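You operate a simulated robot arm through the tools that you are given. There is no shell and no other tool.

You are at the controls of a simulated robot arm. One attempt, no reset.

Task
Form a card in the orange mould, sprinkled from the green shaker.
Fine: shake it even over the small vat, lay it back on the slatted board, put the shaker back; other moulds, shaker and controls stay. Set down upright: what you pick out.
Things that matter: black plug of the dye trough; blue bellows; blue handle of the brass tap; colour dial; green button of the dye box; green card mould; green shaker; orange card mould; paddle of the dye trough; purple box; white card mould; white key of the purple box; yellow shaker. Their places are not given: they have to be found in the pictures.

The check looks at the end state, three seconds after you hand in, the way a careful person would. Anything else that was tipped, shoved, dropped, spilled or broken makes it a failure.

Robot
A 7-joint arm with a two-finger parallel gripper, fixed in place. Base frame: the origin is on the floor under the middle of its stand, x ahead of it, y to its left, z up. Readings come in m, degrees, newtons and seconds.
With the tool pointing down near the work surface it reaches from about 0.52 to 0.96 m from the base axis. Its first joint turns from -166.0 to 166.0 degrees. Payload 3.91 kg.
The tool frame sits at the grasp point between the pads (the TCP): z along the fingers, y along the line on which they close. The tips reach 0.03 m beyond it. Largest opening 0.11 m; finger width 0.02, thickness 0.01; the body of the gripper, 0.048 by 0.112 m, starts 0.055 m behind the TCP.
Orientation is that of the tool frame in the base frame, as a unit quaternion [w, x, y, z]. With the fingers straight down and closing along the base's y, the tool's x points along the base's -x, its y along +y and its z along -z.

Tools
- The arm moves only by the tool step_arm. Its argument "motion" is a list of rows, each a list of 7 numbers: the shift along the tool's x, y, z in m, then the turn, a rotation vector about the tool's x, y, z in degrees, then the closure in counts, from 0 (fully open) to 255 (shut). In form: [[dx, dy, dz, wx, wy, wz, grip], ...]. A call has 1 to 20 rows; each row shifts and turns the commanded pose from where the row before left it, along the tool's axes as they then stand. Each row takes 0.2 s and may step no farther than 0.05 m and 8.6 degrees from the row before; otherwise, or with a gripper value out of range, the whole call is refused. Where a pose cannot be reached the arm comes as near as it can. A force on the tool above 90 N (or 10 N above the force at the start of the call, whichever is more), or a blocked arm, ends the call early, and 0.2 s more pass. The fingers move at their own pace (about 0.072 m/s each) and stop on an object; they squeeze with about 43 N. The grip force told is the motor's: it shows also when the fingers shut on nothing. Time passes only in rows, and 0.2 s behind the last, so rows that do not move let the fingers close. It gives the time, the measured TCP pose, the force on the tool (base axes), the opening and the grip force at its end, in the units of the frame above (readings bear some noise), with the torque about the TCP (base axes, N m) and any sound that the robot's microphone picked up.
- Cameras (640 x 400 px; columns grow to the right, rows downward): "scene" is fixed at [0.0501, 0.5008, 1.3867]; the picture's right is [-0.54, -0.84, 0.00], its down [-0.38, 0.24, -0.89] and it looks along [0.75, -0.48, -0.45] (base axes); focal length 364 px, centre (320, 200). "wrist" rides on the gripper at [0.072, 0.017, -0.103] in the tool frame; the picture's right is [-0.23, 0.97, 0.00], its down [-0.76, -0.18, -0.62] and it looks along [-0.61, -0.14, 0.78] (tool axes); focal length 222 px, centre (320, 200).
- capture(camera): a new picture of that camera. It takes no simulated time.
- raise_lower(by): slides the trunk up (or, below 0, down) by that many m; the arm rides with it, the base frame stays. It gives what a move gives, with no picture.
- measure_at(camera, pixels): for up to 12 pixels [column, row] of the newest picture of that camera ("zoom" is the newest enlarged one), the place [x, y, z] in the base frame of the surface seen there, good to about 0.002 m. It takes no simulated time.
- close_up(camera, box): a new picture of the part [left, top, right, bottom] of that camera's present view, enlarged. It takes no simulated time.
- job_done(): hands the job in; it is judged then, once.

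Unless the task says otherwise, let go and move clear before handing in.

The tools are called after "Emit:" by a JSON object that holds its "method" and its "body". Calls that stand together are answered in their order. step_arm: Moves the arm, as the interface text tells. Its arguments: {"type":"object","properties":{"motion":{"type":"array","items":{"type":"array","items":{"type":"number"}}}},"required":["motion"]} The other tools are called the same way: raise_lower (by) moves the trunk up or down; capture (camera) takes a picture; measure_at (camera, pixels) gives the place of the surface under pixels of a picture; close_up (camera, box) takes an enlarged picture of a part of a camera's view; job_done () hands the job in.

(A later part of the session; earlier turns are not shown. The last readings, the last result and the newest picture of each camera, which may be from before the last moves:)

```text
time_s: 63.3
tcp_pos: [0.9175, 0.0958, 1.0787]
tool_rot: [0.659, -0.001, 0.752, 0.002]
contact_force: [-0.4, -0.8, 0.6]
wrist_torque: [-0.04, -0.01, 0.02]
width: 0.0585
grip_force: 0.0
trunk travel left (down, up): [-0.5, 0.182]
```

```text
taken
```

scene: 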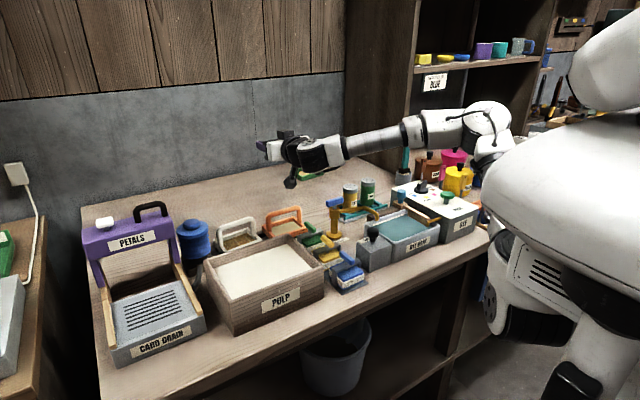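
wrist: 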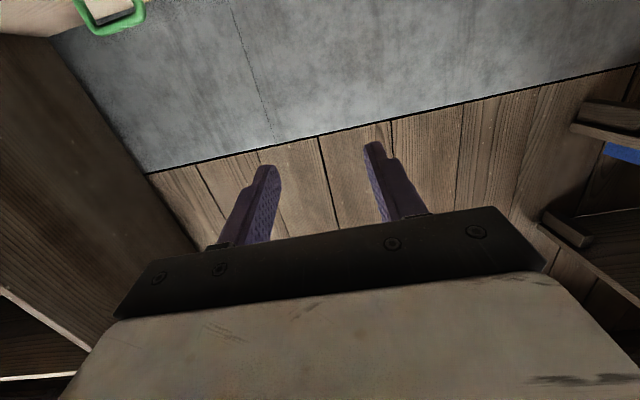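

The forearm is now more level. Testing extra tilt-up again.

Emit:
{"method": "step_arm", "body": {"motion": [[0, 0, 0, 0, -5, 0, 120], [0, 0, 0, 0, -5, 0, 120], [0, 0, 0, 0, -5, 0, 120], [0, 0, 0, 0, -5, 0, 120], [0, 0, 0, 0, -5, 0, 120], [0, 0, 0, 0, 0, 0, 120]]}}

Emit:
{"method": "capture", "body": {"camera": "scene"}}

```text
time_s: 64.7
tcp_pos: [0.9062, 0.0862, 1.0885]
tool_rot: [0.721, 0.004, 0.693, -0.003]
contact_force: [-0.3, 0.2, -0.2]
wrist_torque: [-0.03, 0.04, -0.02]
width: 0.058
grip_force: 0.0
out of reach, approached as far as the arm can: row 3, 4, 5
trunk travel left (down, up): [-0.5, 0.182]
```

```text
taken
```

scene: 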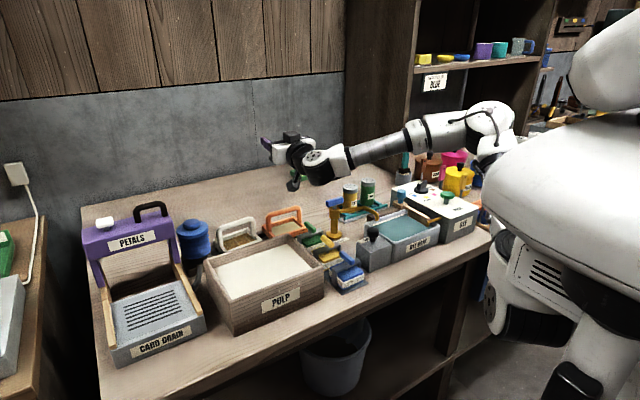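

Lowering by 0.1 m gained 10°. I'll raise the arm 0.15 m more and lower the trunk another 0.15 m.

Emit:
{"method": "step_arm", "body": {"motion": [[-0.0375, 0, 0, 0, 0, 0, 120], [-0.0375, 0, 0, 0, 0, 0, 120], [-0.0375, 0, 0, 0, 0, 0, 120], [-0.0375, 0, 0, 0, 0, 0, 120], [0, 0, 0, 0, 0, 0, 120]]}}

Emit:
{"method": "raise_lower", "body": {"by": -0.15}}

Emit:
{"method": "capture", "body": {"camera": "scene"}}

```text
time_s: 65.9
tcp_pos: [0.8979, 0.0874, 1.2367]
tool_rot: [0.721, 0.003, 0.693, -0.003]
contact_force: [-0.3, 0.1, -0.1]
wrist_torque: [0.0, 0.04, 0.0]
width: 0.058
grip_force: 0.1
trunk travel left (down, up): [-0.5, 0.182]
```

```text
time_s: 67.7
tcp_pos: [0.8977, 0.087, 1.0858]
tool_rot: [0.72, 0.003, 0.694, -0.003]
contact_force: [0.2, -0.5, 0.8]
wrist_torque: [0.0, 0.04, -0.01]
width: 0.0582
grip_force: 0.0
trunk travel left (down, up): [-0.35, 0.332]
```

```text
taken
```

scene: 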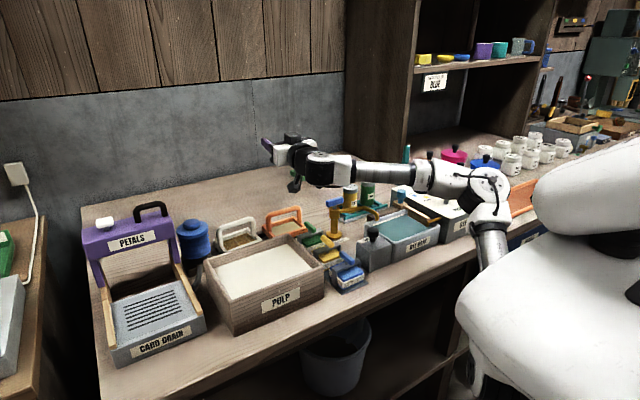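

The forearm is nearly level now. I'll check its clearance above the dye box and test the tilt-up range.

Emit:
{"method": "measure_at", "body": {"camera": "scene", "pixels": [[490, 185], [480, 205], [440, 180], [400, 175], [370, 172], [330, 170], [490, 225], [497, 262], [295, 187], [460, 190]]}}

Emit:
{"method": "step_arm", "body": {"motion": [[0, 0, 0, 0, -5, 0, 120], [0, 0, 0, 0, -5, 0, 120], [0, 0, 0, 0, -5, 0, 120], [0, 0, 0, 0, -5, 0, 120], [0, 0, 0, 0, 0, 0, 120]]}}

Emit:
{"method": "capture", "body": {"camera": "scene"}}

```text
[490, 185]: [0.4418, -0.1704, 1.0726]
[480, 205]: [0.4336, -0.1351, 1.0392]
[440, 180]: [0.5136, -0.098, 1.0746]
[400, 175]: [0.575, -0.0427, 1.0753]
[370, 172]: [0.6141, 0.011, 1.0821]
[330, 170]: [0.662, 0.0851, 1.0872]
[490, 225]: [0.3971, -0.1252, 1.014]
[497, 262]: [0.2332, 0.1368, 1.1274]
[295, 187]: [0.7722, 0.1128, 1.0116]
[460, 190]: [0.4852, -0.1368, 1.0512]
```

```text
time_s: 68.9
tcp_pos: [0.8874, 0.0813, 1.0923]
tool_rot: [0.788, 0.007, 0.615, -0.006]
contact_force: [0.3, 0.6, 0.4]
wrist_torque: [0.01, -0.03, -0.02]
width: 0.0583
grip_force: 0.1
out of reach, approached as far as the arm can: row 3, 4
trunk travel left (down, up): [-0.35, 0.332]
```

```text
taken
```

scene: 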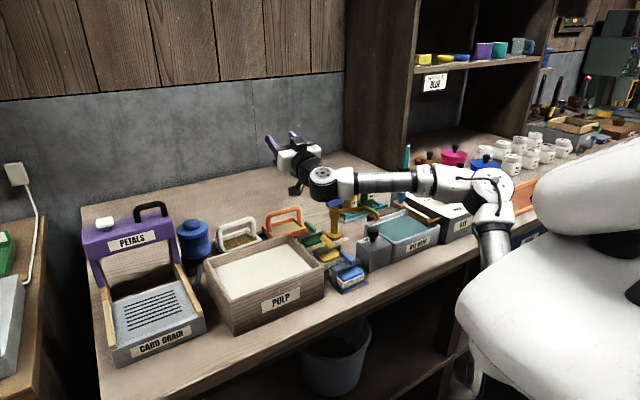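

Now β≈-14° is reachable, so with the trunk at -0.25 m the pour tilt will be ample. For the grasp I'll raise the trunk 0.15 m again for forearm clearance and roll the tool back by 180°.

Emit:
{"method": "raise_lower", "body": {"by": 0.15}}

Emit:
{"method": "step_arm", "body": {"motion": [[0, 0, 0, 0, 5, 0, 120], [0, 0, 0, 0, 5, 0, 120], [0, 0, 0, 0, 5, 0, 120], [0, 0, 0, 0, 5, 0, 120], [0, 0, 0, 0, 0, 8.18, 120], [0, 0, 0, 0, 0, 8.18, 120], [0, 0, 0, 0, 0, 8.18, 120], [0, 0, 0, 0, 0, 8.18, 120], [0, 0, 0, 0, 0, 8.18, 120], [0, 0, 0, 0, 0, 8.18, 120], [0, 0, 0, 0, 0, 8.18, 120], [0, 0, 0, 0, 0, 8.18, 120], [0, 0, 0, 0, 0, 8.18, 120], [0, 0, 0, 0, 0, 8.18, 120], [0, 0, 0, 0, 0, 8.18, 120], [0, 0, 0, 0, 0, 0, 120]]}}

Emit:
{"method": "step_arm", "body": {"motion": [[0, 0, 0, 0, 0, 8.18, 120], [0, 0, 0, 0, 0, 8.18, 120], [0, 0, 0, 0, 0, 8.18, 120], [0, 0, 0, 0, 0, 8.18, 120], [0, 0, 0, 0, 0, 8.18, 120], [0, 0, 0, 0, 0, 8.18, 120], [0, 0, 0, 0, 0, 8.18, 120], [0, 0, 0, 0, 0, 8.18, 120], [0, 0, 0, 0, 0, 8.18, 120], [0, 0, 0, 0, 0, 8.18, 120], [0, 0, 0, 0, 0, 8.18, 120], [0, 0, 0, 0, 0, 0, 120]]}}

```text
time_s: 70.6
tcp_pos: [0.8871, 0.0808, 1.243]
tool_rot: [0.788, 0.005, 0.616, -0.004]
contact_force: [0.0, -0.6, 0.6]
wrist_torque: [0.02, 0.0, 0.01]
width: 0.0582
grip_force: 0.0
trunk travel left (down, up): [-0.5, 0.182]
```

```text
time_s: 74.0
tcp_pos: [0.8865, 0.0816, 1.2428]
tool_rot: [0.476, 0.53, 0.52, 0.472]
contact_force: [-0.6, -0.1, 0.0]
wrist_torque: [-0.04, -0.02, -0.02]
width: 0.0582
grip_force: 0.0
trunk travel left (down, up): [-0.5, 0.182]
```

```text
time_s: 76.6
tcp_pos: [0.888, 0.0819, 1.2431]
tool_rot: [0.003, 0.743, -0.007, 0.669]
contact_force: [0.3, -0.9, -0.1]
wrist_torque: [-0.02, -0.01, 0.0]
width: 0.0581
grip_force: 0.1
trunk travel left (down, up): [-0.5, 0.182]
```

The tool is now camera-up, β≈6°. I'll tilt to β=50° (clears the dye-box corner at (0.834,-0.274,0.886)) and move to a pre-grasp above the green shaker.

Emit:
{"method": "step_arm", "body": {"motion": [[0, 0, 0, 0, -7.33, 0, 120], [0, 0, 0, 0, -7.33, 0, 120], [0, 0, 0, 0, -7.33, 0, 120], [0, 0, 0, 0, -7.33, 0, 120], [0, 0, 0, 0, -7.33, 0, 120], [0, 0, 0, 0, -7.33, 0, 120], [0, 0, 0, 0, 0, 0, 120]]}}

Emit:
{"method": "step_arm", "body": {"motion": [[-0.0071, 0.0304, 0.0086, 0, 0, 0, 120], [-0.0071, 0.0304, 0.0086, 0, 0, 0, 120], [-0.0071, 0.0304, 0.0086, 0, 0, 0, 120], [-0.0071, 0.0304, 0.0086, 0, 0, 0, 120], [-0.0071, 0.0304, 0.0086, 0, 0, 0, 120], [-0.0071, 0.0304, 0.0086, 0, 0, 0, 120], [-0.0071, 0.0304, 0.0086, 0, 0, 0, 120], [-0.0071, 0.0304, 0.0086, 0, 0, 0, 120], [-0.0071, 0.0304, 0.0086, 0, 0, 0, 120], [-0.0071, 0.0304, 0.0086, 0, 0, 0, 120], [0, 0, 0, 0, 0, 0, 120]]}}

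Emit:
{"method": "capture", "body": {"camera": "scene"}}

Emit:
{"method": "capture", "body": {"camera": "wrist"}}

```text
time_s: 78.2
tcp_pos: [0.8868, 0.0814, 1.243]
tool_rot: [0.001, 0.94, -0.007, 0.342]
contact_force: [1.3, 0.4, 0.6]
wrist_torque: [0.01, -0.02, -0.02]
width: 0.0583
grip_force: 0.0
trunk travel left (down, up): [-0.5, 0.182]
```

```text
time_s: 80.6
tcp_pos: [0.8844, -0.2224, 1.1294]
tool_rot: [0.001, 0.94, -0.007, 0.342]
contact_force: [-0.7, 0.4, 0.1]
wrist_torque: [-0.01, -0.01, 0.01]
width: 0.0581
grip_force: 0.0
trunk travel left (down, up): [-0.5, 0.182]
```

```text
taken
```

scene: 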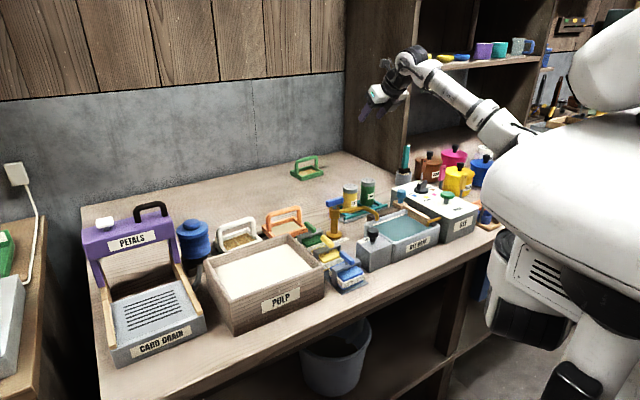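

```text
taken
```

wrist: 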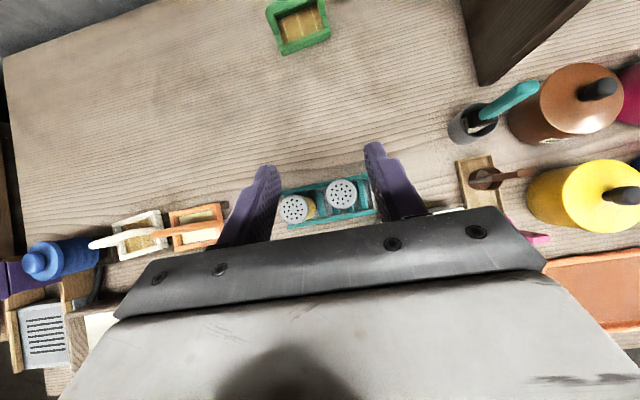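

Pre-grasp attitude β=50° achieved at (0.884,-0.222,1.129). The green shaker's cap is at wrist (341,194); I'll measure its edges for exact centring.

Emit:
{"method": "close_up", "body": {"camera": "wrist", "box": [260, 150, 420, 250]}}

Emit:
{"method": "measure_at", "body": {"camera": "wrist", "pixels": [[341, 193], [330, 193], [353, 193], [341, 182], [341, 204], [295, 208], [283, 208], [306, 208]]}}

```text
4.00 times, centred on (340, 200) of wrist
```

zoom: 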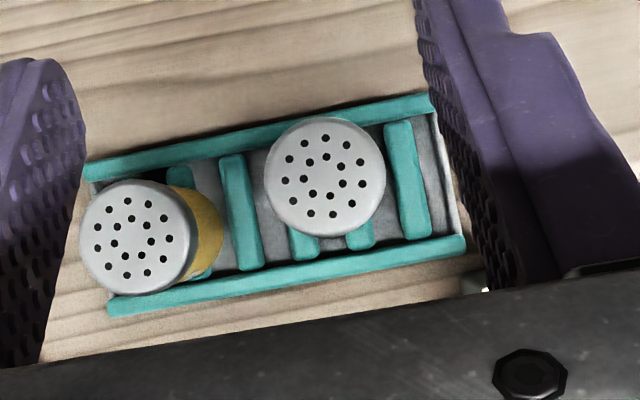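

```text
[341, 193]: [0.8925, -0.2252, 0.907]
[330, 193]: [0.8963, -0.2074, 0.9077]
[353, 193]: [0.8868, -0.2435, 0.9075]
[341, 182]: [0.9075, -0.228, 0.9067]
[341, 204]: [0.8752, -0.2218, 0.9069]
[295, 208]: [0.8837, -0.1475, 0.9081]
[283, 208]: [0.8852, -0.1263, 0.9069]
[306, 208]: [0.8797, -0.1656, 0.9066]
```

Cap centre ≈ (0.890,-0.2235). I'll descend vertically to z≈0.96 with a small centring correction, then check.

Emit:
{"method": "step_arm", "body": {"motion": [[-0.0174, 0.0003, 0.0222, 0, 0, 0, 120], [-0.0174, 0.0003, 0.0222, 0, 0, 0, 120], [-0.0174, 0.0003, 0.0222, 0, 0, 0, 120], [-0.0174, 0.0003, 0.0222, 0, 0, 0, 120], [-0.0174, 0.0003, 0.0222, 0, 0, 0, 120], [-0.0174, 0.0003, 0.0222, 0, 0, 0, 120], [0, 0, 0, 0, 0, 0, 120], [0, 0, 0, 0, 0, 0, 120]]}}

Emit:
{"method": "capture", "body": {"camera": "wrist"}}

Emit:
{"method": "close_up", "body": {"camera": "scene", "box": [320, 120, 480, 220]}}

```text
time_s: 82.4
tcp_pos: [0.8906, -0.2233, 0.9603]
tool_rot: [0.001, 0.94, -0.007, 0.342]
contact_force: [0.2, 0.5, -0.6]
wrist_torque: [0.02, 0.0, -0.02]
width: 0.0578
grip_force: 0.2
trunk travel left (down, up): [-0.5, 0.182]
```

```text
taken
```

wrist: 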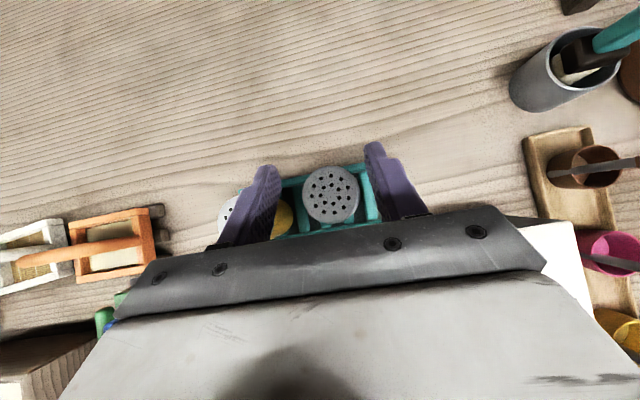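

```text
4.00 times, centred on (400, 170) of scene
```

zoom: 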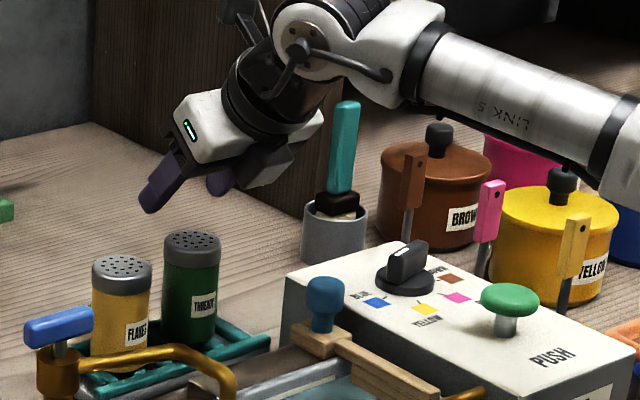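

The green cap is centred between the fingers. Descending another 5 cm, then check.

Emit:
{"method": "step_arm", "body": {"motion": [[-0.0107, 0, 0.0128, 0, 0, 0, 120], [-0.0107, 0, 0.0128, 0, 0, 0, 120], [-0.0107, 0, 0.0128, 0, 0, 0, 120], [0, 0, 0, 0, 0, 0, 120]]}}

Emit:
{"method": "capture", "body": {"camera": "wrist"}}

Emit:
{"method": "close_up", "body": {"camera": "scene", "box": [320, 140, 448, 220]}}

```text
time_s: 83.4
tcp_pos: [0.891, -0.2238, 0.9099]
tool_rot: [0.001, 0.94, -0.006, 0.342]
contact_force: [-0.5, 0.0, -0.7]
wrist_torque: [0.01, 0.0, 0.02]
width: 0.0583
grip_force: 0.1
trunk travel left (down, up): [-0.5, 0.182]
```

```text
taken
```

wrist: 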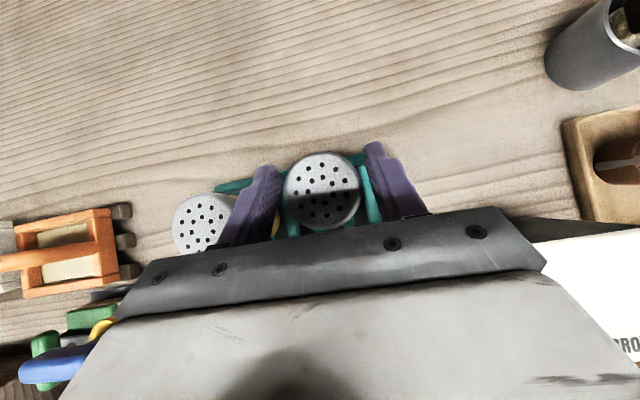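

```text
5.00 times, centred on (384, 180) of scene
```

zoom: 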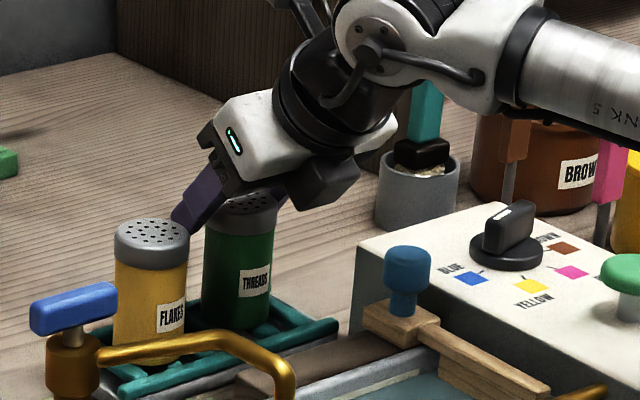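

Emit:
{"method": "measure_at", "body": {"camera": "wrist", "pixels": [[203, 224], [228, 215], [265, 172], [240, 215], [322, 190], [285, 190], [360, 190], [380, 175]]}}

```text
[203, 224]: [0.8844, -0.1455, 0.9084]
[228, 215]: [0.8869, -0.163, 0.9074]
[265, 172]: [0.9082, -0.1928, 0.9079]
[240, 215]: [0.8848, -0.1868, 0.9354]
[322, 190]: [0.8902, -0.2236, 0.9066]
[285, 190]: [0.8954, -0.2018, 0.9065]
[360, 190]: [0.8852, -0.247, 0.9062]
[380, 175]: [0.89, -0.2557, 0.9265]
```

Clearances: finger outer face y≈-0.187 vs yellow cap edge y≈-0.165; green cap spans -0.202…-0.247. Descending the last 4 cm to grip height.

Emit:
{"method": "step_arm", "body": {"motion": [[-0.0086, 0, 0.0102, 0, 0, 0, 120], [-0.0086, 0, 0.0102, 0, 0, 0, 120], [-0.0085, 0, 0.0102, 0, 0, 0, 120], [0, 0, 0, 0, 0, 0, 120]]}}

Emit:
{"method": "capture", "body": {"camera": "wrist"}}

Emit:
{"method": "close_up", "body": {"camera": "scene", "box": [320, 140, 448, 220]}}

```text
time_s: 84.4
tcp_pos: [0.8902, -0.2232, 0.8715]
tool_rot: [0.001, 0.94, -0.006, 0.342]
contact_force: [0.1, 0.1, 0.1]
wrist_torque: [0.01, -0.02, 0.0]
width: 0.058
grip_force: 0.1
trunk travel left (down, up): [-0.5, 0.182]
```

```text
taken
```

wrist: 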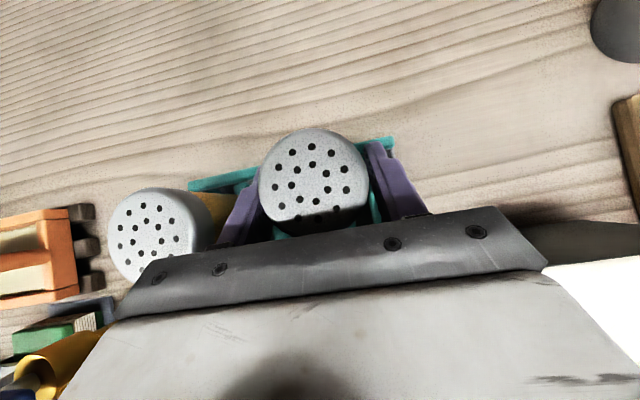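

```text
5.00 times, centred on (384, 180) of scene
```

zoom: 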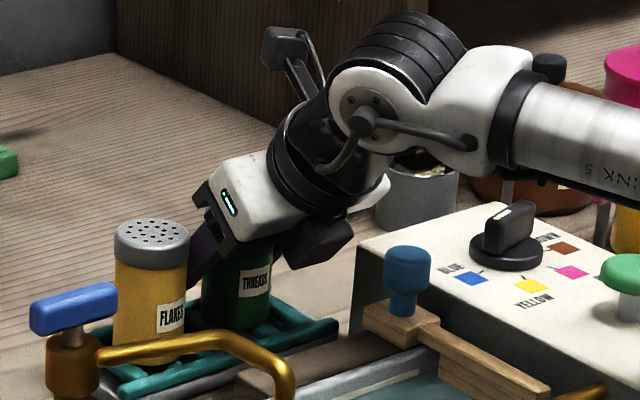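

No contact forces; cap centred between fingers. Closing on the shaker body.

Emit:
{"method": "step_arm", "body": {"motion": [[0, 0, 0, 0, 0, 0, 140], [0, 0, 0, 0, 0, 0, 155], [0, 0, 0, 0, 0, 0, 170], [0, 0, 0, 0, 0, 0, 200], [0, 0, 0, 0, 0, 0, 255], [0, 0, 0, 0, 0, 0, 255], [0, 0, 0, 0, 0, 0, 255]]}}

Emit:
{"method": "capture", "body": {"camera": "wrist"}}

```text
time_s: 86.0
tcp_pos: [0.8902, -0.2222, 0.8725]
tool_rot: [0.001, 0.94, -0.007, 0.342]
contact_force: [0.1, -0.4, 0.5]
wrist_torque: [0.0, 0.02, -0.02]
width: 0.0455
grip_force: 42.8
trunk travel left (down, up): [-0.5, 0.182]
```

```text
taken
```

wrist: 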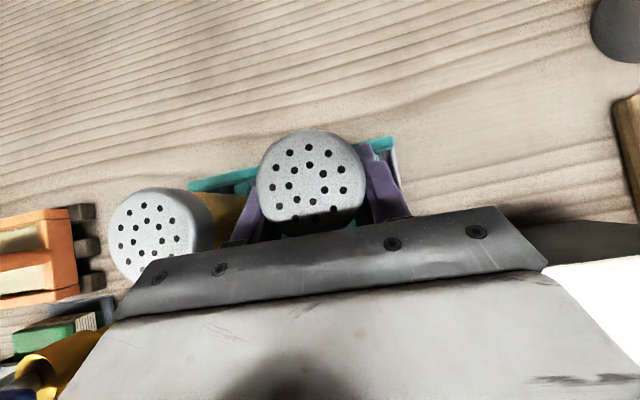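

Gripped at 45.5 mm. I'll lift 1.2 cm slowly and check that the shaker rises upright.

Emit:
{"method": "step_arm", "body": {"motion": [[0.0026, 0, -0.0031, 0, 0, 0, 255], [0.0026, 0, -0.0031, 0, 0, 0, 255], [0.0026, 0, -0.0031, 0, 0, 0, 255], [0, 0, 0, 0, 0, 0, 255]]}}

Emit:
{"method": "capture", "body": {"camera": "wrist"}}

Emit:
{"method": "close_up", "body": {"camera": "scene", "box": [336, 160, 416, 210]}}

```text
time_s: 87.0
tcp_pos: [0.8915, -0.2229, 0.8839]
tool_rot: [0.001, 0.94, -0.007, 0.342]
contact_force: [0.3, 0.3, -0.8]
wrist_torque: [-0.01, 0.01, 0.03]
width: 0.0456
grip_force: 42.3
trunk travel left (down, up): [-0.5, 0.182]
```

```text
taken
```

wrist: 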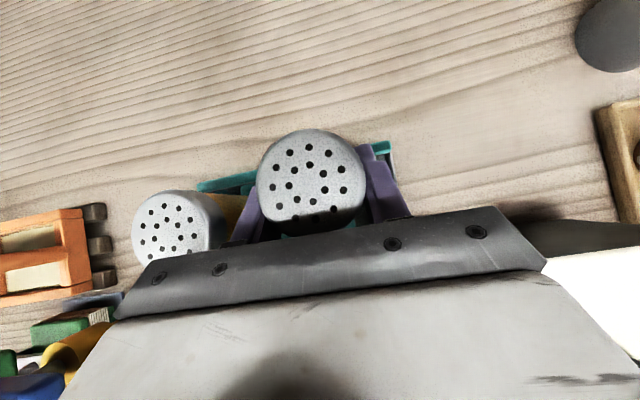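

```text
8.00 times, centred on (376, 185) of scene
```

zoom: 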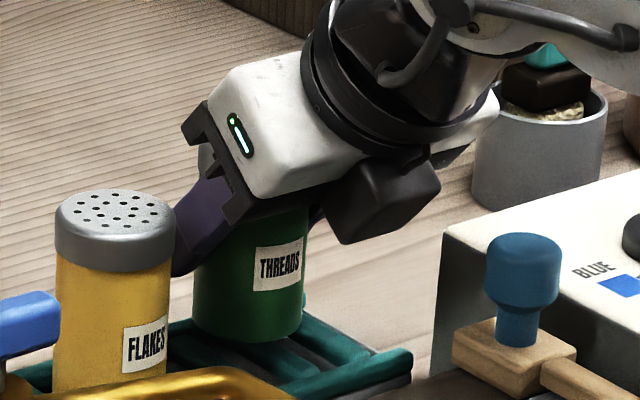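

The shaker rises upright with the gripper (unchanged at wrist (312,175)). Lifting it straight up to about z≈1.06.

Emit:
{"method": "step_arm", "body": {"motion": [[0.0064, 0, -0.0077, 0, 0, 0, 255], [0.0096, 0, -0.0115, 0, 0, 0, 255], [0.0129, 0, -0.0153, 0, 0, 0, 255], [0.0129, 0, -0.0153, 0, 0, 0, 255], [0.0129, 0, -0.0153, 0, 0, 0, 255], [0.0129, 0, -0.0153, 0, 0, 0, 255], [0.0129, 0, -0.0153, 0, 0, 0, 255], [0.0129, 0, -0.0153, 0, 0, 0, 255], [0.0129, 0, -0.0153, 0, 0, 0, 255], [0.0064, 0, -0.0077, 0, 0, 0, 255], [0, 0, 0, 0, 0, 0, 255]]}}

Emit:
{"method": "capture", "body": {"camera": "wrist"}}

Emit:
{"method": "capture", "body": {"camera": "scene"}}

```text
time_s: 89.4
tcp_pos: [0.8901, -0.224, 1.0578]
tool_rot: [0.001, 0.939, -0.007, 0.343]
contact_force: [0.1, -0.1, -1.5]
wrist_torque: [0.01, 0.01, -0.01]
width: 0.0453
grip_force: 42.8
trunk travel left (down, up): [-0.5, 0.182]
```

```text
taken
```

wrist: 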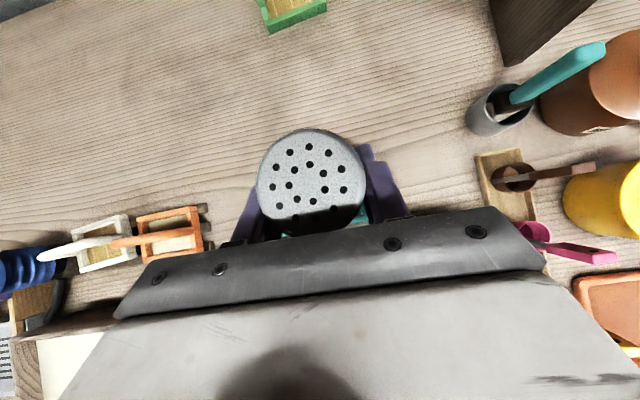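

```text
taken
```

scene: 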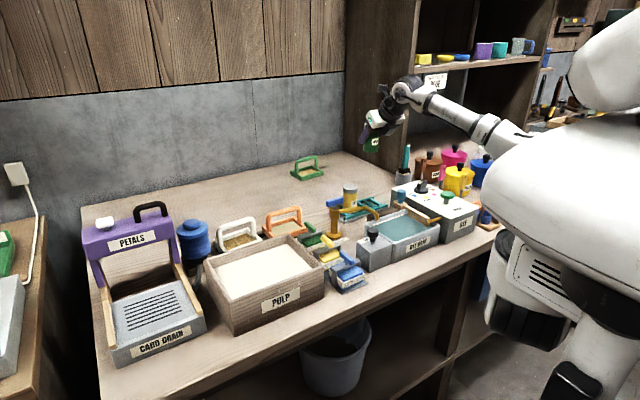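

The shaker is securely held. I'll carry it upright across to above the orange mould, at z≈1.20.

Emit:
{"method": "step_arm", "body": {"motion": [[0.005, -0.012, -0.005, 0, 0, 0, 255], [0.009, -0.024, -0.009, 0, 0, 0, 255], [0.0095, -0.03, -0.009, 0, 0, 0, 255], [0.0095, -0.032, -0.009, 0, 0, 0, 255], [0.0095, -0.032, -0.009, 0, 0, 0, 255], [0.0095, -0.032, -0.009, 0, 0, 0, 255], [0.0095, -0.032, -0.009, 0, 0, 0, 255], [0.0095, -0.032, -0.009, 0, 0, 0, 255], [0.0095, -0.032, -0.009, 0, 0, 0, 255], [0.0095, -0.03, -0.009, 0, 0, 0, 255], [0.008, -0.022, -0.008, 0, 0, 0, 255], [0.005, -0.0125, -0.005, 0, 0, 0, 255], [0, 0, 0, 0, 0, 0, 255]]}}

Emit:
{"method": "raise_lower", "body": {"by": -0.1}}

Emit:
{"method": "capture", "body": {"camera": "scene"}}

Emit:
{"method": "capture", "body": {"camera": "wrist"}}

```text
time_s: 92.2
tcp_pos: [0.9095, 0.098, 1.1991]
tool_rot: [0.001, 0.94, -0.007, 0.342]
contact_force: [-0.8, -0.3, -1.6]
wrist_torque: [0.02, -0.02, 0.0]
width: 0.0454
grip_force: 43.3
trunk travel left (down, up): [-0.5, 0.182]
```

```text
time_s: 93.6
tcp_pos: [0.9096, 0.099, 1.1006]
tool_rot: [0.001, 0.939, -0.007, 0.343]
contact_force: [-0.6, 0.5, -1.1]
wrist_torque: [-0.02, 0.04, -0.01]
width: 0.0453
grip_force: 42.7
trunk travel left (down, up): [-0.4, 0.282]
```

```text
taken
```

scene: 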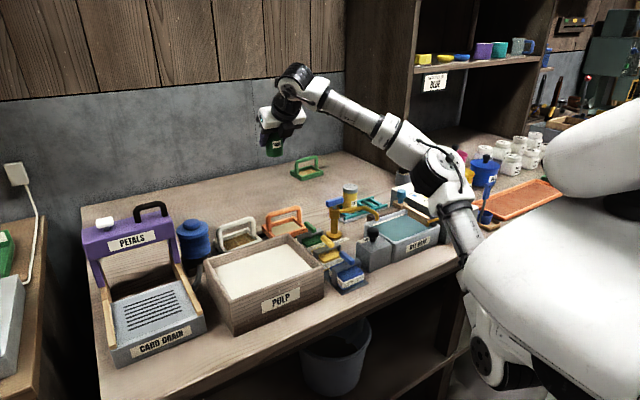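

```text
taken
```

wrist: 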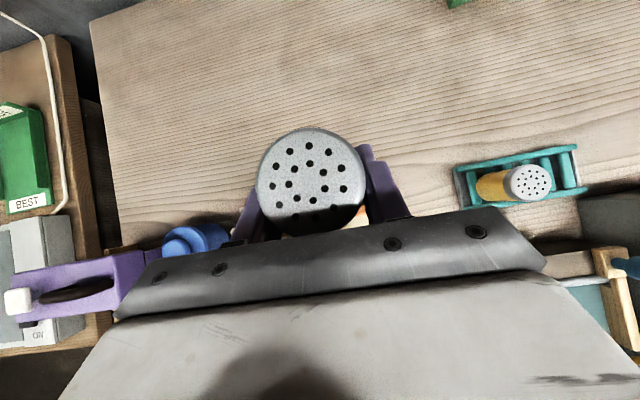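

Trunk is at -0.20 m and the shaker is upright above the mould. I'll roll the tool by -180° at this β=50° attitude (shaker stays under ~80° tilt, so nothing pours yet).

Emit:
{"method": "step_arm", "body": {"motion": [[0, 0, 0, 0, 0, -8.18, 255], [0, 0, 0, 0, 0, -8.18, 255], [0, 0, 0, 0, 0, -8.18, 255], [0, 0, 0, 0, 0, -8.18, 255], [0, 0, 0, 0, 0, -8.18, 255], [0, 0, 0, 0, 0, -8.18, 255], [0, 0, 0, 0, 0, -8.18, 255], [0, 0, 0, 0, 0, -8.18, 255], [0, 0, 0, 0, 0, -8.18, 255], [0, 0, 0, 0, 0, -8.18, 255], [0, 0, 0, 0, 0, -8.2, 255], [0, 0, 0, 0, 0, 0, 255]]}}

Emit:
{"method": "capture", "body": {"camera": "scene"}}

```text
time_s: 96.2
tcp_pos: [0.9089, 0.0971, 1.0995]
tool_rot: [0.243, 0.668, 0.66, 0.242]
contact_force: [-0.8, -0.7, -1.0]
wrist_torque: [-0.01, 0.01, -0.01]
width: 0.0452
grip_force: 43.1
trunk travel left (down, up): [-0.4, 0.282]
```

```text
taken
```

scene: 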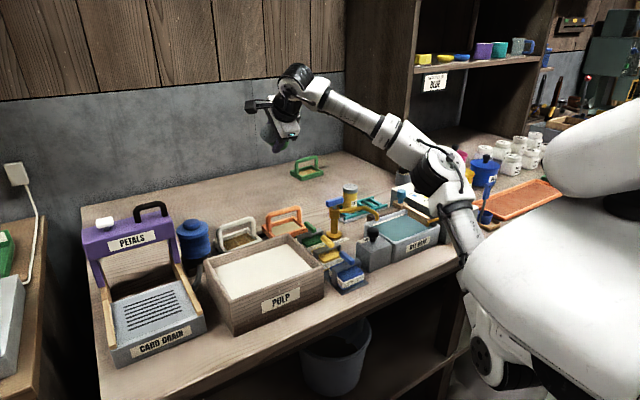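

Half the roll is done with a steady grip. Completing the remaining 90°.

Emit:
{"method": "step_arm", "body": {"motion": [[0, 0, 0, 0, 0, -8.18, 255], [0, 0, 0, 0, 0, -8.18, 255], [0, 0, 0, 0, 0, -8.18, 255], [0, 0, 0, 0, 0, -8.18, 255], [0, 0, 0, 0, 0, -8.18, 255], [0, 0, 0, 0, 0, -8.18, 255], [0, 0, 0, 0, 0, -8.18, 255], [0, 0, 0, 0, 0, -8.18, 255], [0, 0, 0, 0, 0, -8.18, 255], [0, 0, 0, 0, 0, -8.18, 255], [0, 0, 0, 0, 0, -8.2, 255], [0, 0, 0, 0, 0, 0, 255]]}}

Emit:
{"method": "close_up", "body": {"camera": "scene", "box": [200, 50, 360, 250]}}

Emit:
{"method": "capture", "body": {"camera": "wrist"}}

```text
time_s: 98.8
tcp_pos: [0.9086, 0.0972, 1.1007]
tool_rot: [0.342, 0.006, 0.94, -0.001]
contact_force: [0.3, -0.9, -0.7]
wrist_torque: [0.03, -0.01, 0.01]
width: 0.0453
grip_force: 42.6
trunk travel left (down, up): [-0.4, 0.282]
```

```text
2.00 times, centred on (280, 150) of scene
```

zoom: 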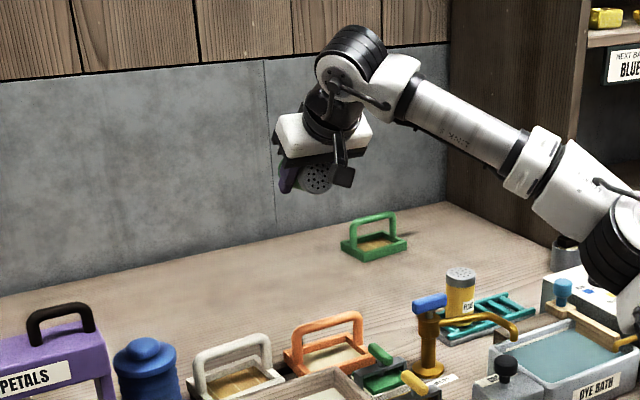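

```text
taken
```

wrist: 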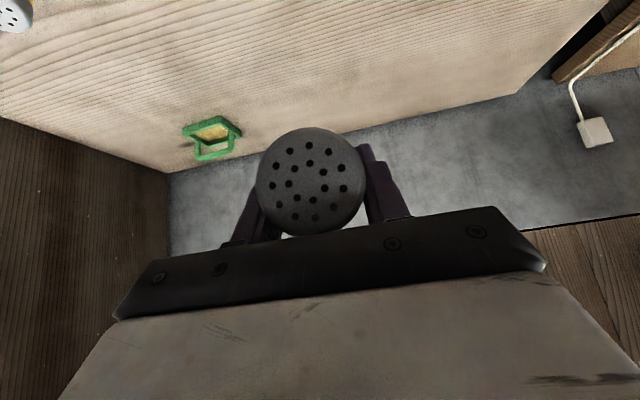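

The shaker's perforated cap now faces back toward the robot (~80° tilt). I'll lower the trunk 0.05 m and the arm ~0.04 m so that the mouth is close above the mould before tipping.

Emit:
{"method": "raise_lower", "body": {"by": -0.05}}

Emit:
{"method": "step_arm", "body": {"motion": [[0.0096, 0.001, 0.0115, 0, 0, 0, 255], [0.0096, 0, 0.0115, 0, 0, 0, 255], [0.0064, 0, 0.0077, 0, 0, 0, 255], [0, 0, 0, 0, 0, 0, 255]]}}

Emit:
{"method": "capture", "body": {"camera": "scene"}}

```text
time_s: 99.7
tcp_pos: [0.909, 0.0965, 1.0507]
tool_rot: [0.343, 0.007, 0.939, -0.001]
contact_force: [0.3, -0.3, -0.8]
wrist_torque: [0.03, 0.0, 0.04]
width: 0.0453
grip_force: 43.1
trunk travel left (down, up): [-0.35, 0.332]
```

```text
time_s: 100.7
tcp_pos: [0.9094, 0.099, 1.0099]
tool_rot: [0.343, 0.008, 0.939, -0.002]
contact_force: [-0.2, 0.3, -0.4]
wrist_torque: [0.0, 0.03, 0.01]
width: 0.0452
grip_force: 42.7
trunk travel left (down, up): [-0.35, 0.332]
```

```text
taken
```

scene: 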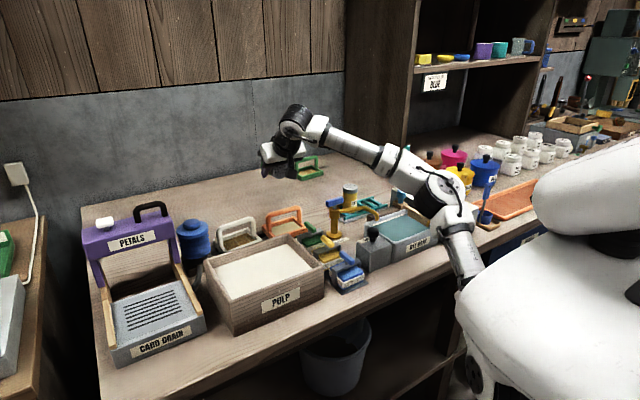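

I'll check the elbow's clearance near (440,205) relative to the dye box before tilting.

Emit:
{"method": "measure_at", "body": {"camera": "scene", "pixels": [[440, 195], [430, 205], [415, 190], [450, 215], [460, 245], [395, 175], [445, 205]]}}

Emit:
{"method": "close_up", "body": {"camera": "scene", "box": [340, 130, 500, 290]}}

```text
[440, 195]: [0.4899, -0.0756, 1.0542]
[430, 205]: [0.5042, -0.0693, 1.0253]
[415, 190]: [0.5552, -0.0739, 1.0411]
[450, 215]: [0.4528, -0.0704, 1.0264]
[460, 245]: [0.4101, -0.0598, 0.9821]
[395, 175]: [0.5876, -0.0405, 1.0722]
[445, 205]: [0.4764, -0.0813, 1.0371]
```

```text
2.50 times, centred on (420, 210) of scene
```

zoom: 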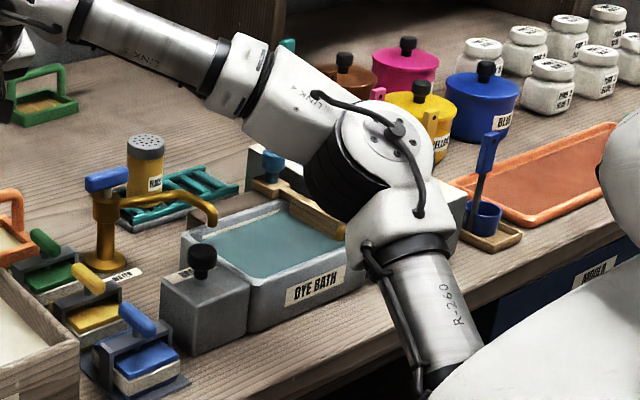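

Emit:
{"method": "measure_at", "body": {"camera": "zoom", "pixels": [[335, 210], [320, 190], [345, 215], [360, 240], [380, 250], [455, 240], [300, 220], [430, 200], [203, 250], [272, 160], [330, 180]]}}

```text
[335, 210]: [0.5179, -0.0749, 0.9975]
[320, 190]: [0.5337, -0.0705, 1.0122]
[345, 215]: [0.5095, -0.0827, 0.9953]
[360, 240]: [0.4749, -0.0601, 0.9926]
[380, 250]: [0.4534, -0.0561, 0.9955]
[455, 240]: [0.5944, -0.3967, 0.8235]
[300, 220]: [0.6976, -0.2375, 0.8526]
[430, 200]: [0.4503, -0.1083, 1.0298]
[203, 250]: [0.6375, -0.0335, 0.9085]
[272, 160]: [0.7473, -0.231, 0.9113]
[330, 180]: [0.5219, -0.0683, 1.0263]
```

The elbow's underside is at z≈0.99, well in front of the dye box, so it's clear. Now tipping in two stages; first to β≈22° (shaker ≈108°).

Emit:
{"method": "step_arm", "body": {"motion": [[0, 0, 0, 0, -7, 0, 255], [0, 0, 0, 0, -7, 0, 255], [0, 0, 0, 0, -7, 0, 255], [0, 0, 0, 0, -7, 0, 255], [0, 0, 0, 0, 0, 0, 255]]}}

Emit:
{"method": "capture", "body": {"camera": "wrist"}}

Emit:
{"method": "close_up", "body": {"camera": "scene", "box": [220, 120, 380, 240]}}

```text
time_s: 101.9
tcp_pos: [0.91, 0.0987, 1.0106]
tool_rot: [0.56, 0.006, 0.828, -0.002]
contact_force: [-0.5, -0.7, 0.1]
wrist_torque: [0.0, -0.01, -0.03]
width: 0.0452
grip_force: 42.7
trunk travel left (down, up): [-0.35, 0.332]
```

```text
taken
```

wrist: 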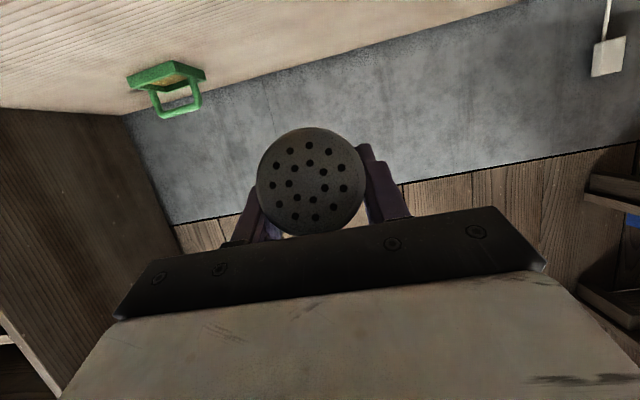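

```text
3.33 times, centred on (300, 180) of scene
```

zoom: 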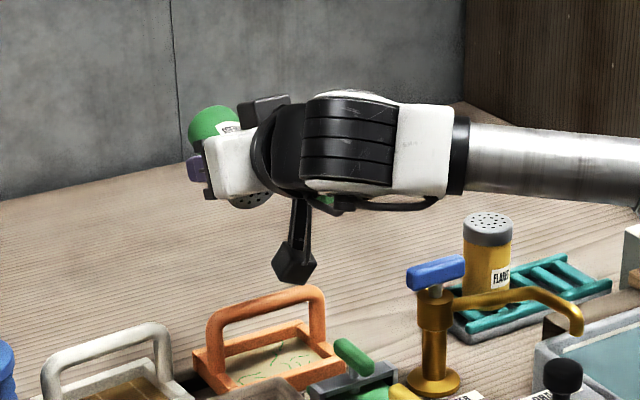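

Green threads are already appearing on the card (zoom (260,365)). I'll look closely at the mould before continuing.

Emit:
{"method": "close_up", "body": {"camera": "scene", "box": [260, 200, 324, 240]}}

Emit:
{"method": "measure_at", "body": {"camera": "scene", "pixels": [[309, 199], [309, 203], [281, 178], [330, 170]]}}

```text
10.00 times, centred on (292, 220) of scene
```

zoom: 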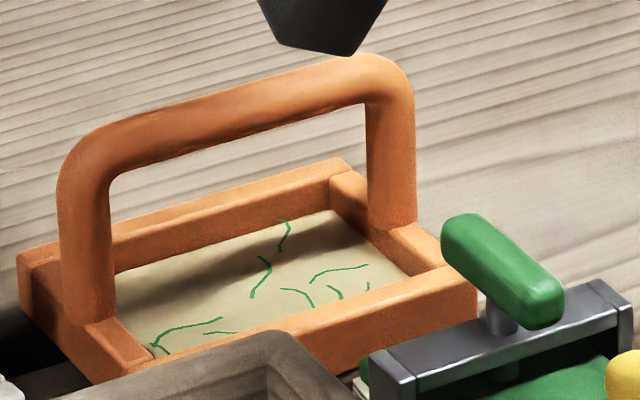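

```text
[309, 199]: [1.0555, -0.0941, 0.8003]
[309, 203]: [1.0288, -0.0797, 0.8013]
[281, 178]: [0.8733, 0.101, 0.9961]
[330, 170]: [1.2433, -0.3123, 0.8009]
```

About eight threads have landed on the card, none outside. I'll tip a bit further (β≈8°) and shake gently over the mould, then look again.

Emit:
{"method": "step_arm", "body": {"motion": [[0, 0, 0, 0, -7, 0, 255], [0, 0, 0, 0, -7, 0, 255], [0, 0.012, 0, 0, 0, 0, 255], [0, -0.024, 0, 0, 0, 0, 255], [0, 0.024, 0, 0, 0, 0, 255], [0, -0.024, 0, 0, 0, 0, 255], [0, 0.012, 0, 0, 0, 0, 255], [0, 0, 0, 0, 0, 0, 255]]}}

Emit:
{"method": "close_up", "body": {"camera": "scene", "box": [260, 200, 324, 240]}}

Emit:
{"method": "capture", "body": {"camera": "scene"}}

```text
time_s: 103.7
tcp_pos: [0.9083, 0.098, 1.0108]
tool_rot: [0.656, 0.006, 0.754, -0.003]
contact_force: [-0.3, 0.3, -0.2]
wrist_torque: [-0.01, 0.01, -0.03]
width: 0.045
grip_force: 42.7
trunk travel left (down, up): [-0.35, 0.332]
```

```text
10.00 times, centred on (292, 220) of scene
```

zoom: 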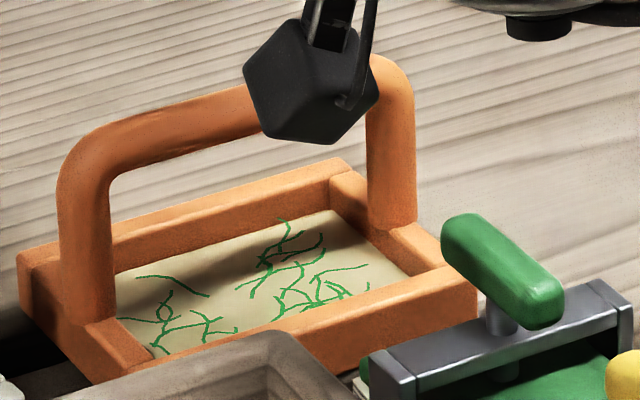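

```text
taken
```

scene: 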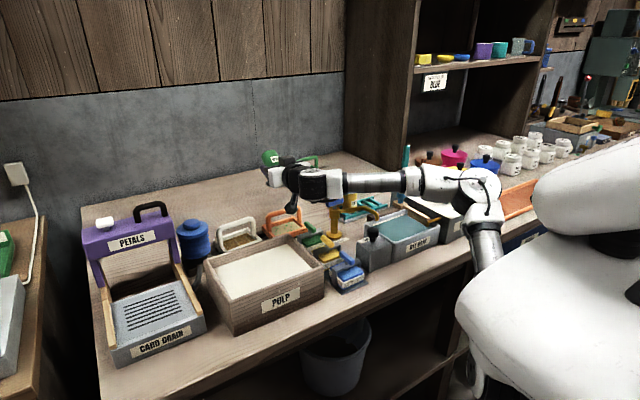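

The card now carries many threads, though its back-left part (zoom (200,270)) is sparser. I'll shift the mouth ~1.2 cm back and left for a brief shake, then tip the shaker back.

Emit:
{"method": "step_arm", "body": {"motion": [[0, 0.013, 0.013, 0, 0, 0, 255], [0, 0.008, 0, 0, 0, 0, 255], [0, -0.016, 0, 0, 0, 0, 255], [0, 0.012, 0, 0, 0, 0, 255], [0, -0.008, 0, 0, 7, 0, 255], [0, -0.006, 0, 0, 8, 0, 255], [0, 0, 0, 0, 8, 0, 255], [0, 0, 0, 0, 8, 0, 255], [0, 0, 0, 0, 8, 0, 255], [0, 0, 0, 0, 3, 0, 255], [0, 0, 0, 0, 0, 0, 255]]}}

Emit:
{"method": "close_up", "body": {"camera": "scene", "box": [260, 200, 324, 240]}}

Emit:
{"method": "capture", "body": {"camera": "scene"}}

```text
time_s: 106.1
tcp_pos: [0.9234, 0.1024, 1.0085]
tool_rot: [0.342, 0.007, 0.94, -0.002]
contact_force: [-0.9, 0.0, -0.3]
wrist_torque: [0.03, 0.04, -0.01]
width: 0.0456
grip_force: 42.8
trunk travel left (down, up): [-0.35, 0.332]
```

```text
10.00 times, centred on (292, 220) of scene
```

zoom: 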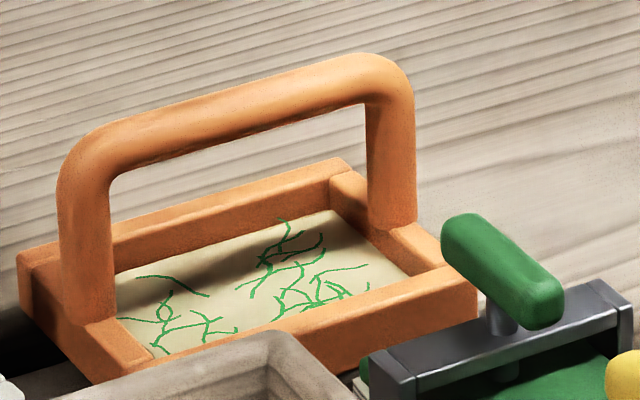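

```text
taken
```

scene: 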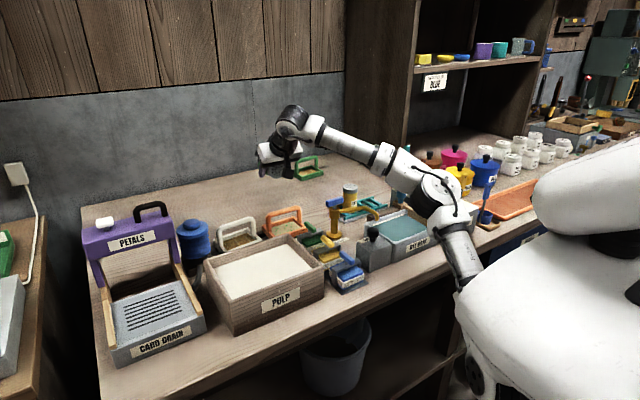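

The pattern is unchanged by the extra shake, so the sprinkling seems complete. I'll check the surroundings for any stray threads.

Emit:
{"method": "close_up", "body": {"camera": "scene", "box": [220, 170, 380, 270]}}

Emit:
{"method": "close_up", "body": {"camera": "scene", "box": [270, 214, 310, 239]}}

```text
4.00 times, centred on (300, 220) of scene
```

zoom: 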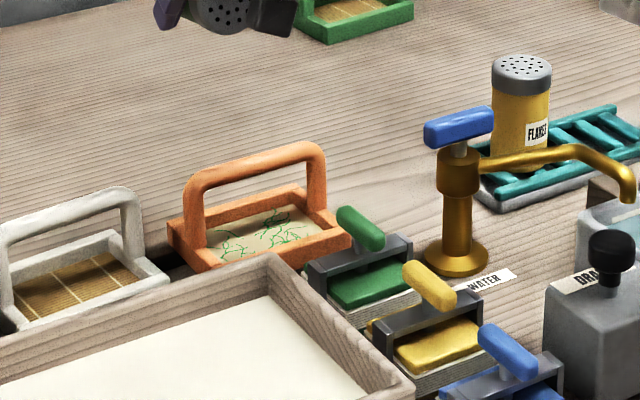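

```text
16.00 times, centred on (290, 226) of scene
```

zoom: 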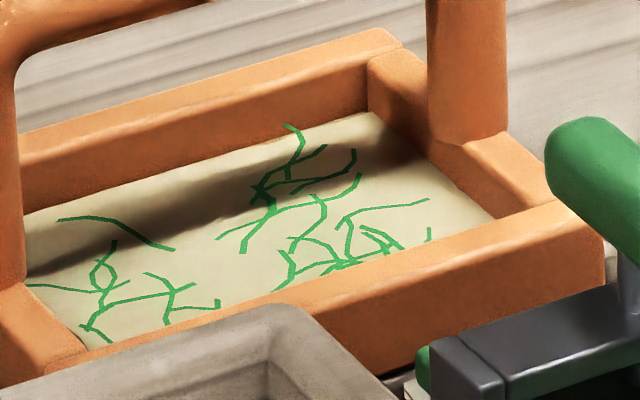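

All clean around the mould. Now I'll raise the trunk 0.15 m back to the grasp setting and roll the tool +180° to bring the shaker upright.

Emit:
{"method": "raise_lower", "body": {"by": 0.15}}

Emit:
{"method": "step_arm", "body": {"motion": [[0, 0, 0, 0, 0, 8.18, 255], [0, 0, 0, 0, 0, 8.18, 255], [0, 0, 0, 0, 0, 8.18, 255], [0, 0, 0, 0, 0, 8.18, 255], [0, 0, 0, 0, 0, 8.18, 255], [0, 0, 0, 0, 0, 8.18, 255], [0, 0, 0, 0, 0, 8.18, 255], [0, 0, 0, 0, 0, 8.18, 255], [0, 0, 0, 0, 0, 8.18, 255], [0, 0, 0, 0, 0, 8.18, 255], [0, 0, 0, 0, 0, 8.2, 255], [0, 0, 0, 0, 0, 0, 255]]}}

Emit:
{"method": "step_arm", "body": {"motion": [[0, 0, 0, 0, 0, 8.18, 255], [0, 0, 0, 0, 0, 8.18, 255], [0, 0, 0, 0, 0, 8.18, 255], [0, 0, 0, 0, 0, 8.18, 255], [0, 0, 0, 0, 0, 8.18, 255], [0, 0, 0, 0, 0, 8.18, 255], [0, 0, 0, 0, 0, 8.18, 255], [0, 0, 0, 0, 0, 8.18, 255], [0, 0, 0, 0, 0, 8.18, 255], [0, 0, 0, 0, 0, 8.18, 255], [0, 0, 0, 0, 0, 8.2, 255], [0, 0, 0, 0, 0, 0, 255]]}}

Emit:
{"method": "capture", "body": {"camera": "wrist"}}

Emit:
{"method": "capture", "body": {"camera": "scene"}}

```text
time_s: 107.8
tcp_pos: [0.9237, 0.1021, 1.1577]
tool_rot: [0.342, 0.007, 0.94, -0.001]
contact_force: [0.3, -0.6, -1.0]
wrist_torque: [0.01, 0.01, 0.0]
width: 0.0454
grip_force: 43.4
trunk travel left (down, up): [-0.5, 0.182]
```

```text
time_s: 110.4
tcp_pos: [0.9244, 0.1023, 1.1591]
tool_rot: [0.242, 0.671, 0.659, 0.241]
contact_force: [-0.3, 0.0, -0.9]
wrist_torque: [0.03, 0.01, 0.01]
width: 0.0452
grip_force: 43.1
trunk travel left (down, up): [-0.5, 0.182]
```

```text
time_s: 113.0
tcp_pos: [0.9219, 0.1015, 1.158]
tool_rot: [0.001, 0.94, -0.008, 0.341]
contact_force: [-0.6, -0.8, -1.2]
wrist_torque: [0.0, 0.0, -0.03]
width: 0.0449
grip_force: 42.7
trunk travel left (down, up): [-0.5, 0.182]
```

```text
taken
```

wrist: 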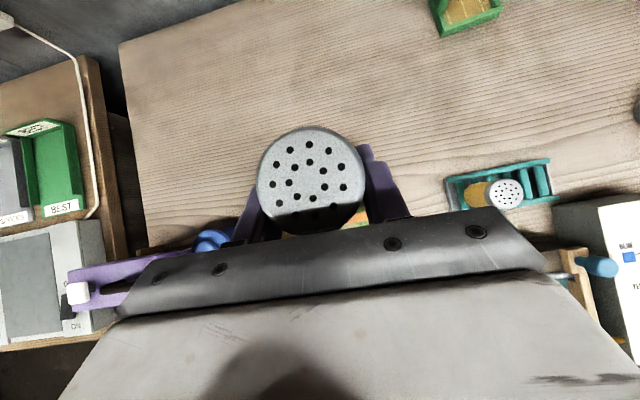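

```text
taken
```

scene: 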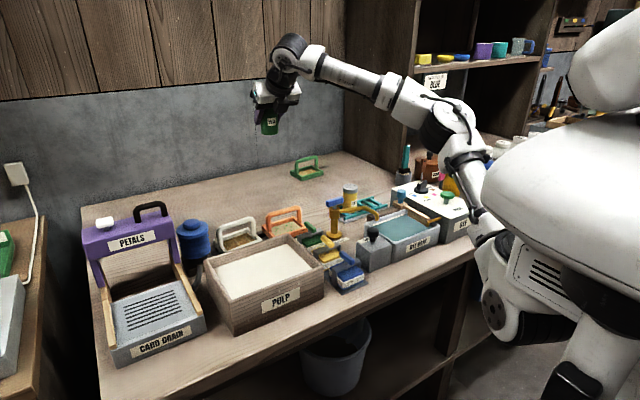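

The shaker is upright again and unmoved in the grip. Carrying it back above its place on the teal rack.

Emit:
{"method": "step_arm", "body": {"motion": [[-0.007, 0.012, 0.0048, 0, 0, 0, 255], [-0.007, 0.024, 0.0048, 0, 0, 0, 255], [-0.007, 0.032, 0.0048, 0, 0, 0, 255], [-0.007, 0.032, 0.0048, 0, 0, 0, 255], [-0.007, 0.032, 0.0048, 0, 0, 0, 255], [-0.007, 0.032, 0.0048, 0, 0, 0, 255], [-0.007, 0.032, 0.0048, 0, 0, 0, 255], [-0.007, 0.032, 0.0048, 0, 0, 0, 255], [-0.007, 0.032, 0.0048, 0, 0, 0, 255], [-0.007, 0.03, 0.0048, 0, 0, 0, 255], [-0.007, 0.022, 0.0048, 0, 0, 0, 255], [-0.007, 0.0127, 0.0048, 0, 0, 0, 255], [0, 0, 0, 0, 0, 0, 255], [0, 0, 0, 0, 0, 0, 255]]}}

Emit:
{"method": "capture", "body": {"camera": "wrist"}}

Emit:
{"method": "close_up", "body": {"camera": "scene", "box": [320, 60, 480, 220]}}

```text
time_s: 116.0
tcp_pos: [0.8893, -0.2232, 1.0587]
tool_rot: [0.001, 0.94, -0.006, 0.342]
contact_force: [-0.1, 0.2, -0.8]
wrist_torque: [-0.01, 0.04, 0.0]
width: 0.0453
grip_force: 43.1
trunk travel left (down, up): [-0.5, 0.182]
```

```text
taken
```

wrist: 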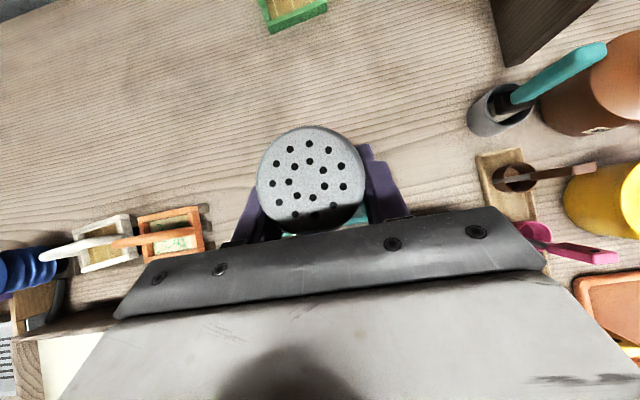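

```text
2.50 times, centred on (400, 140) of scene
```

zoom: 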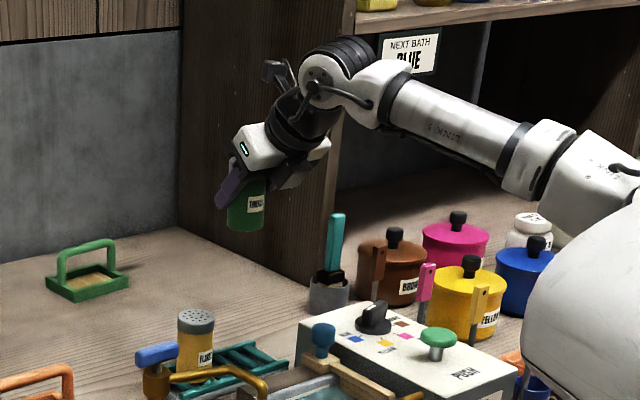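

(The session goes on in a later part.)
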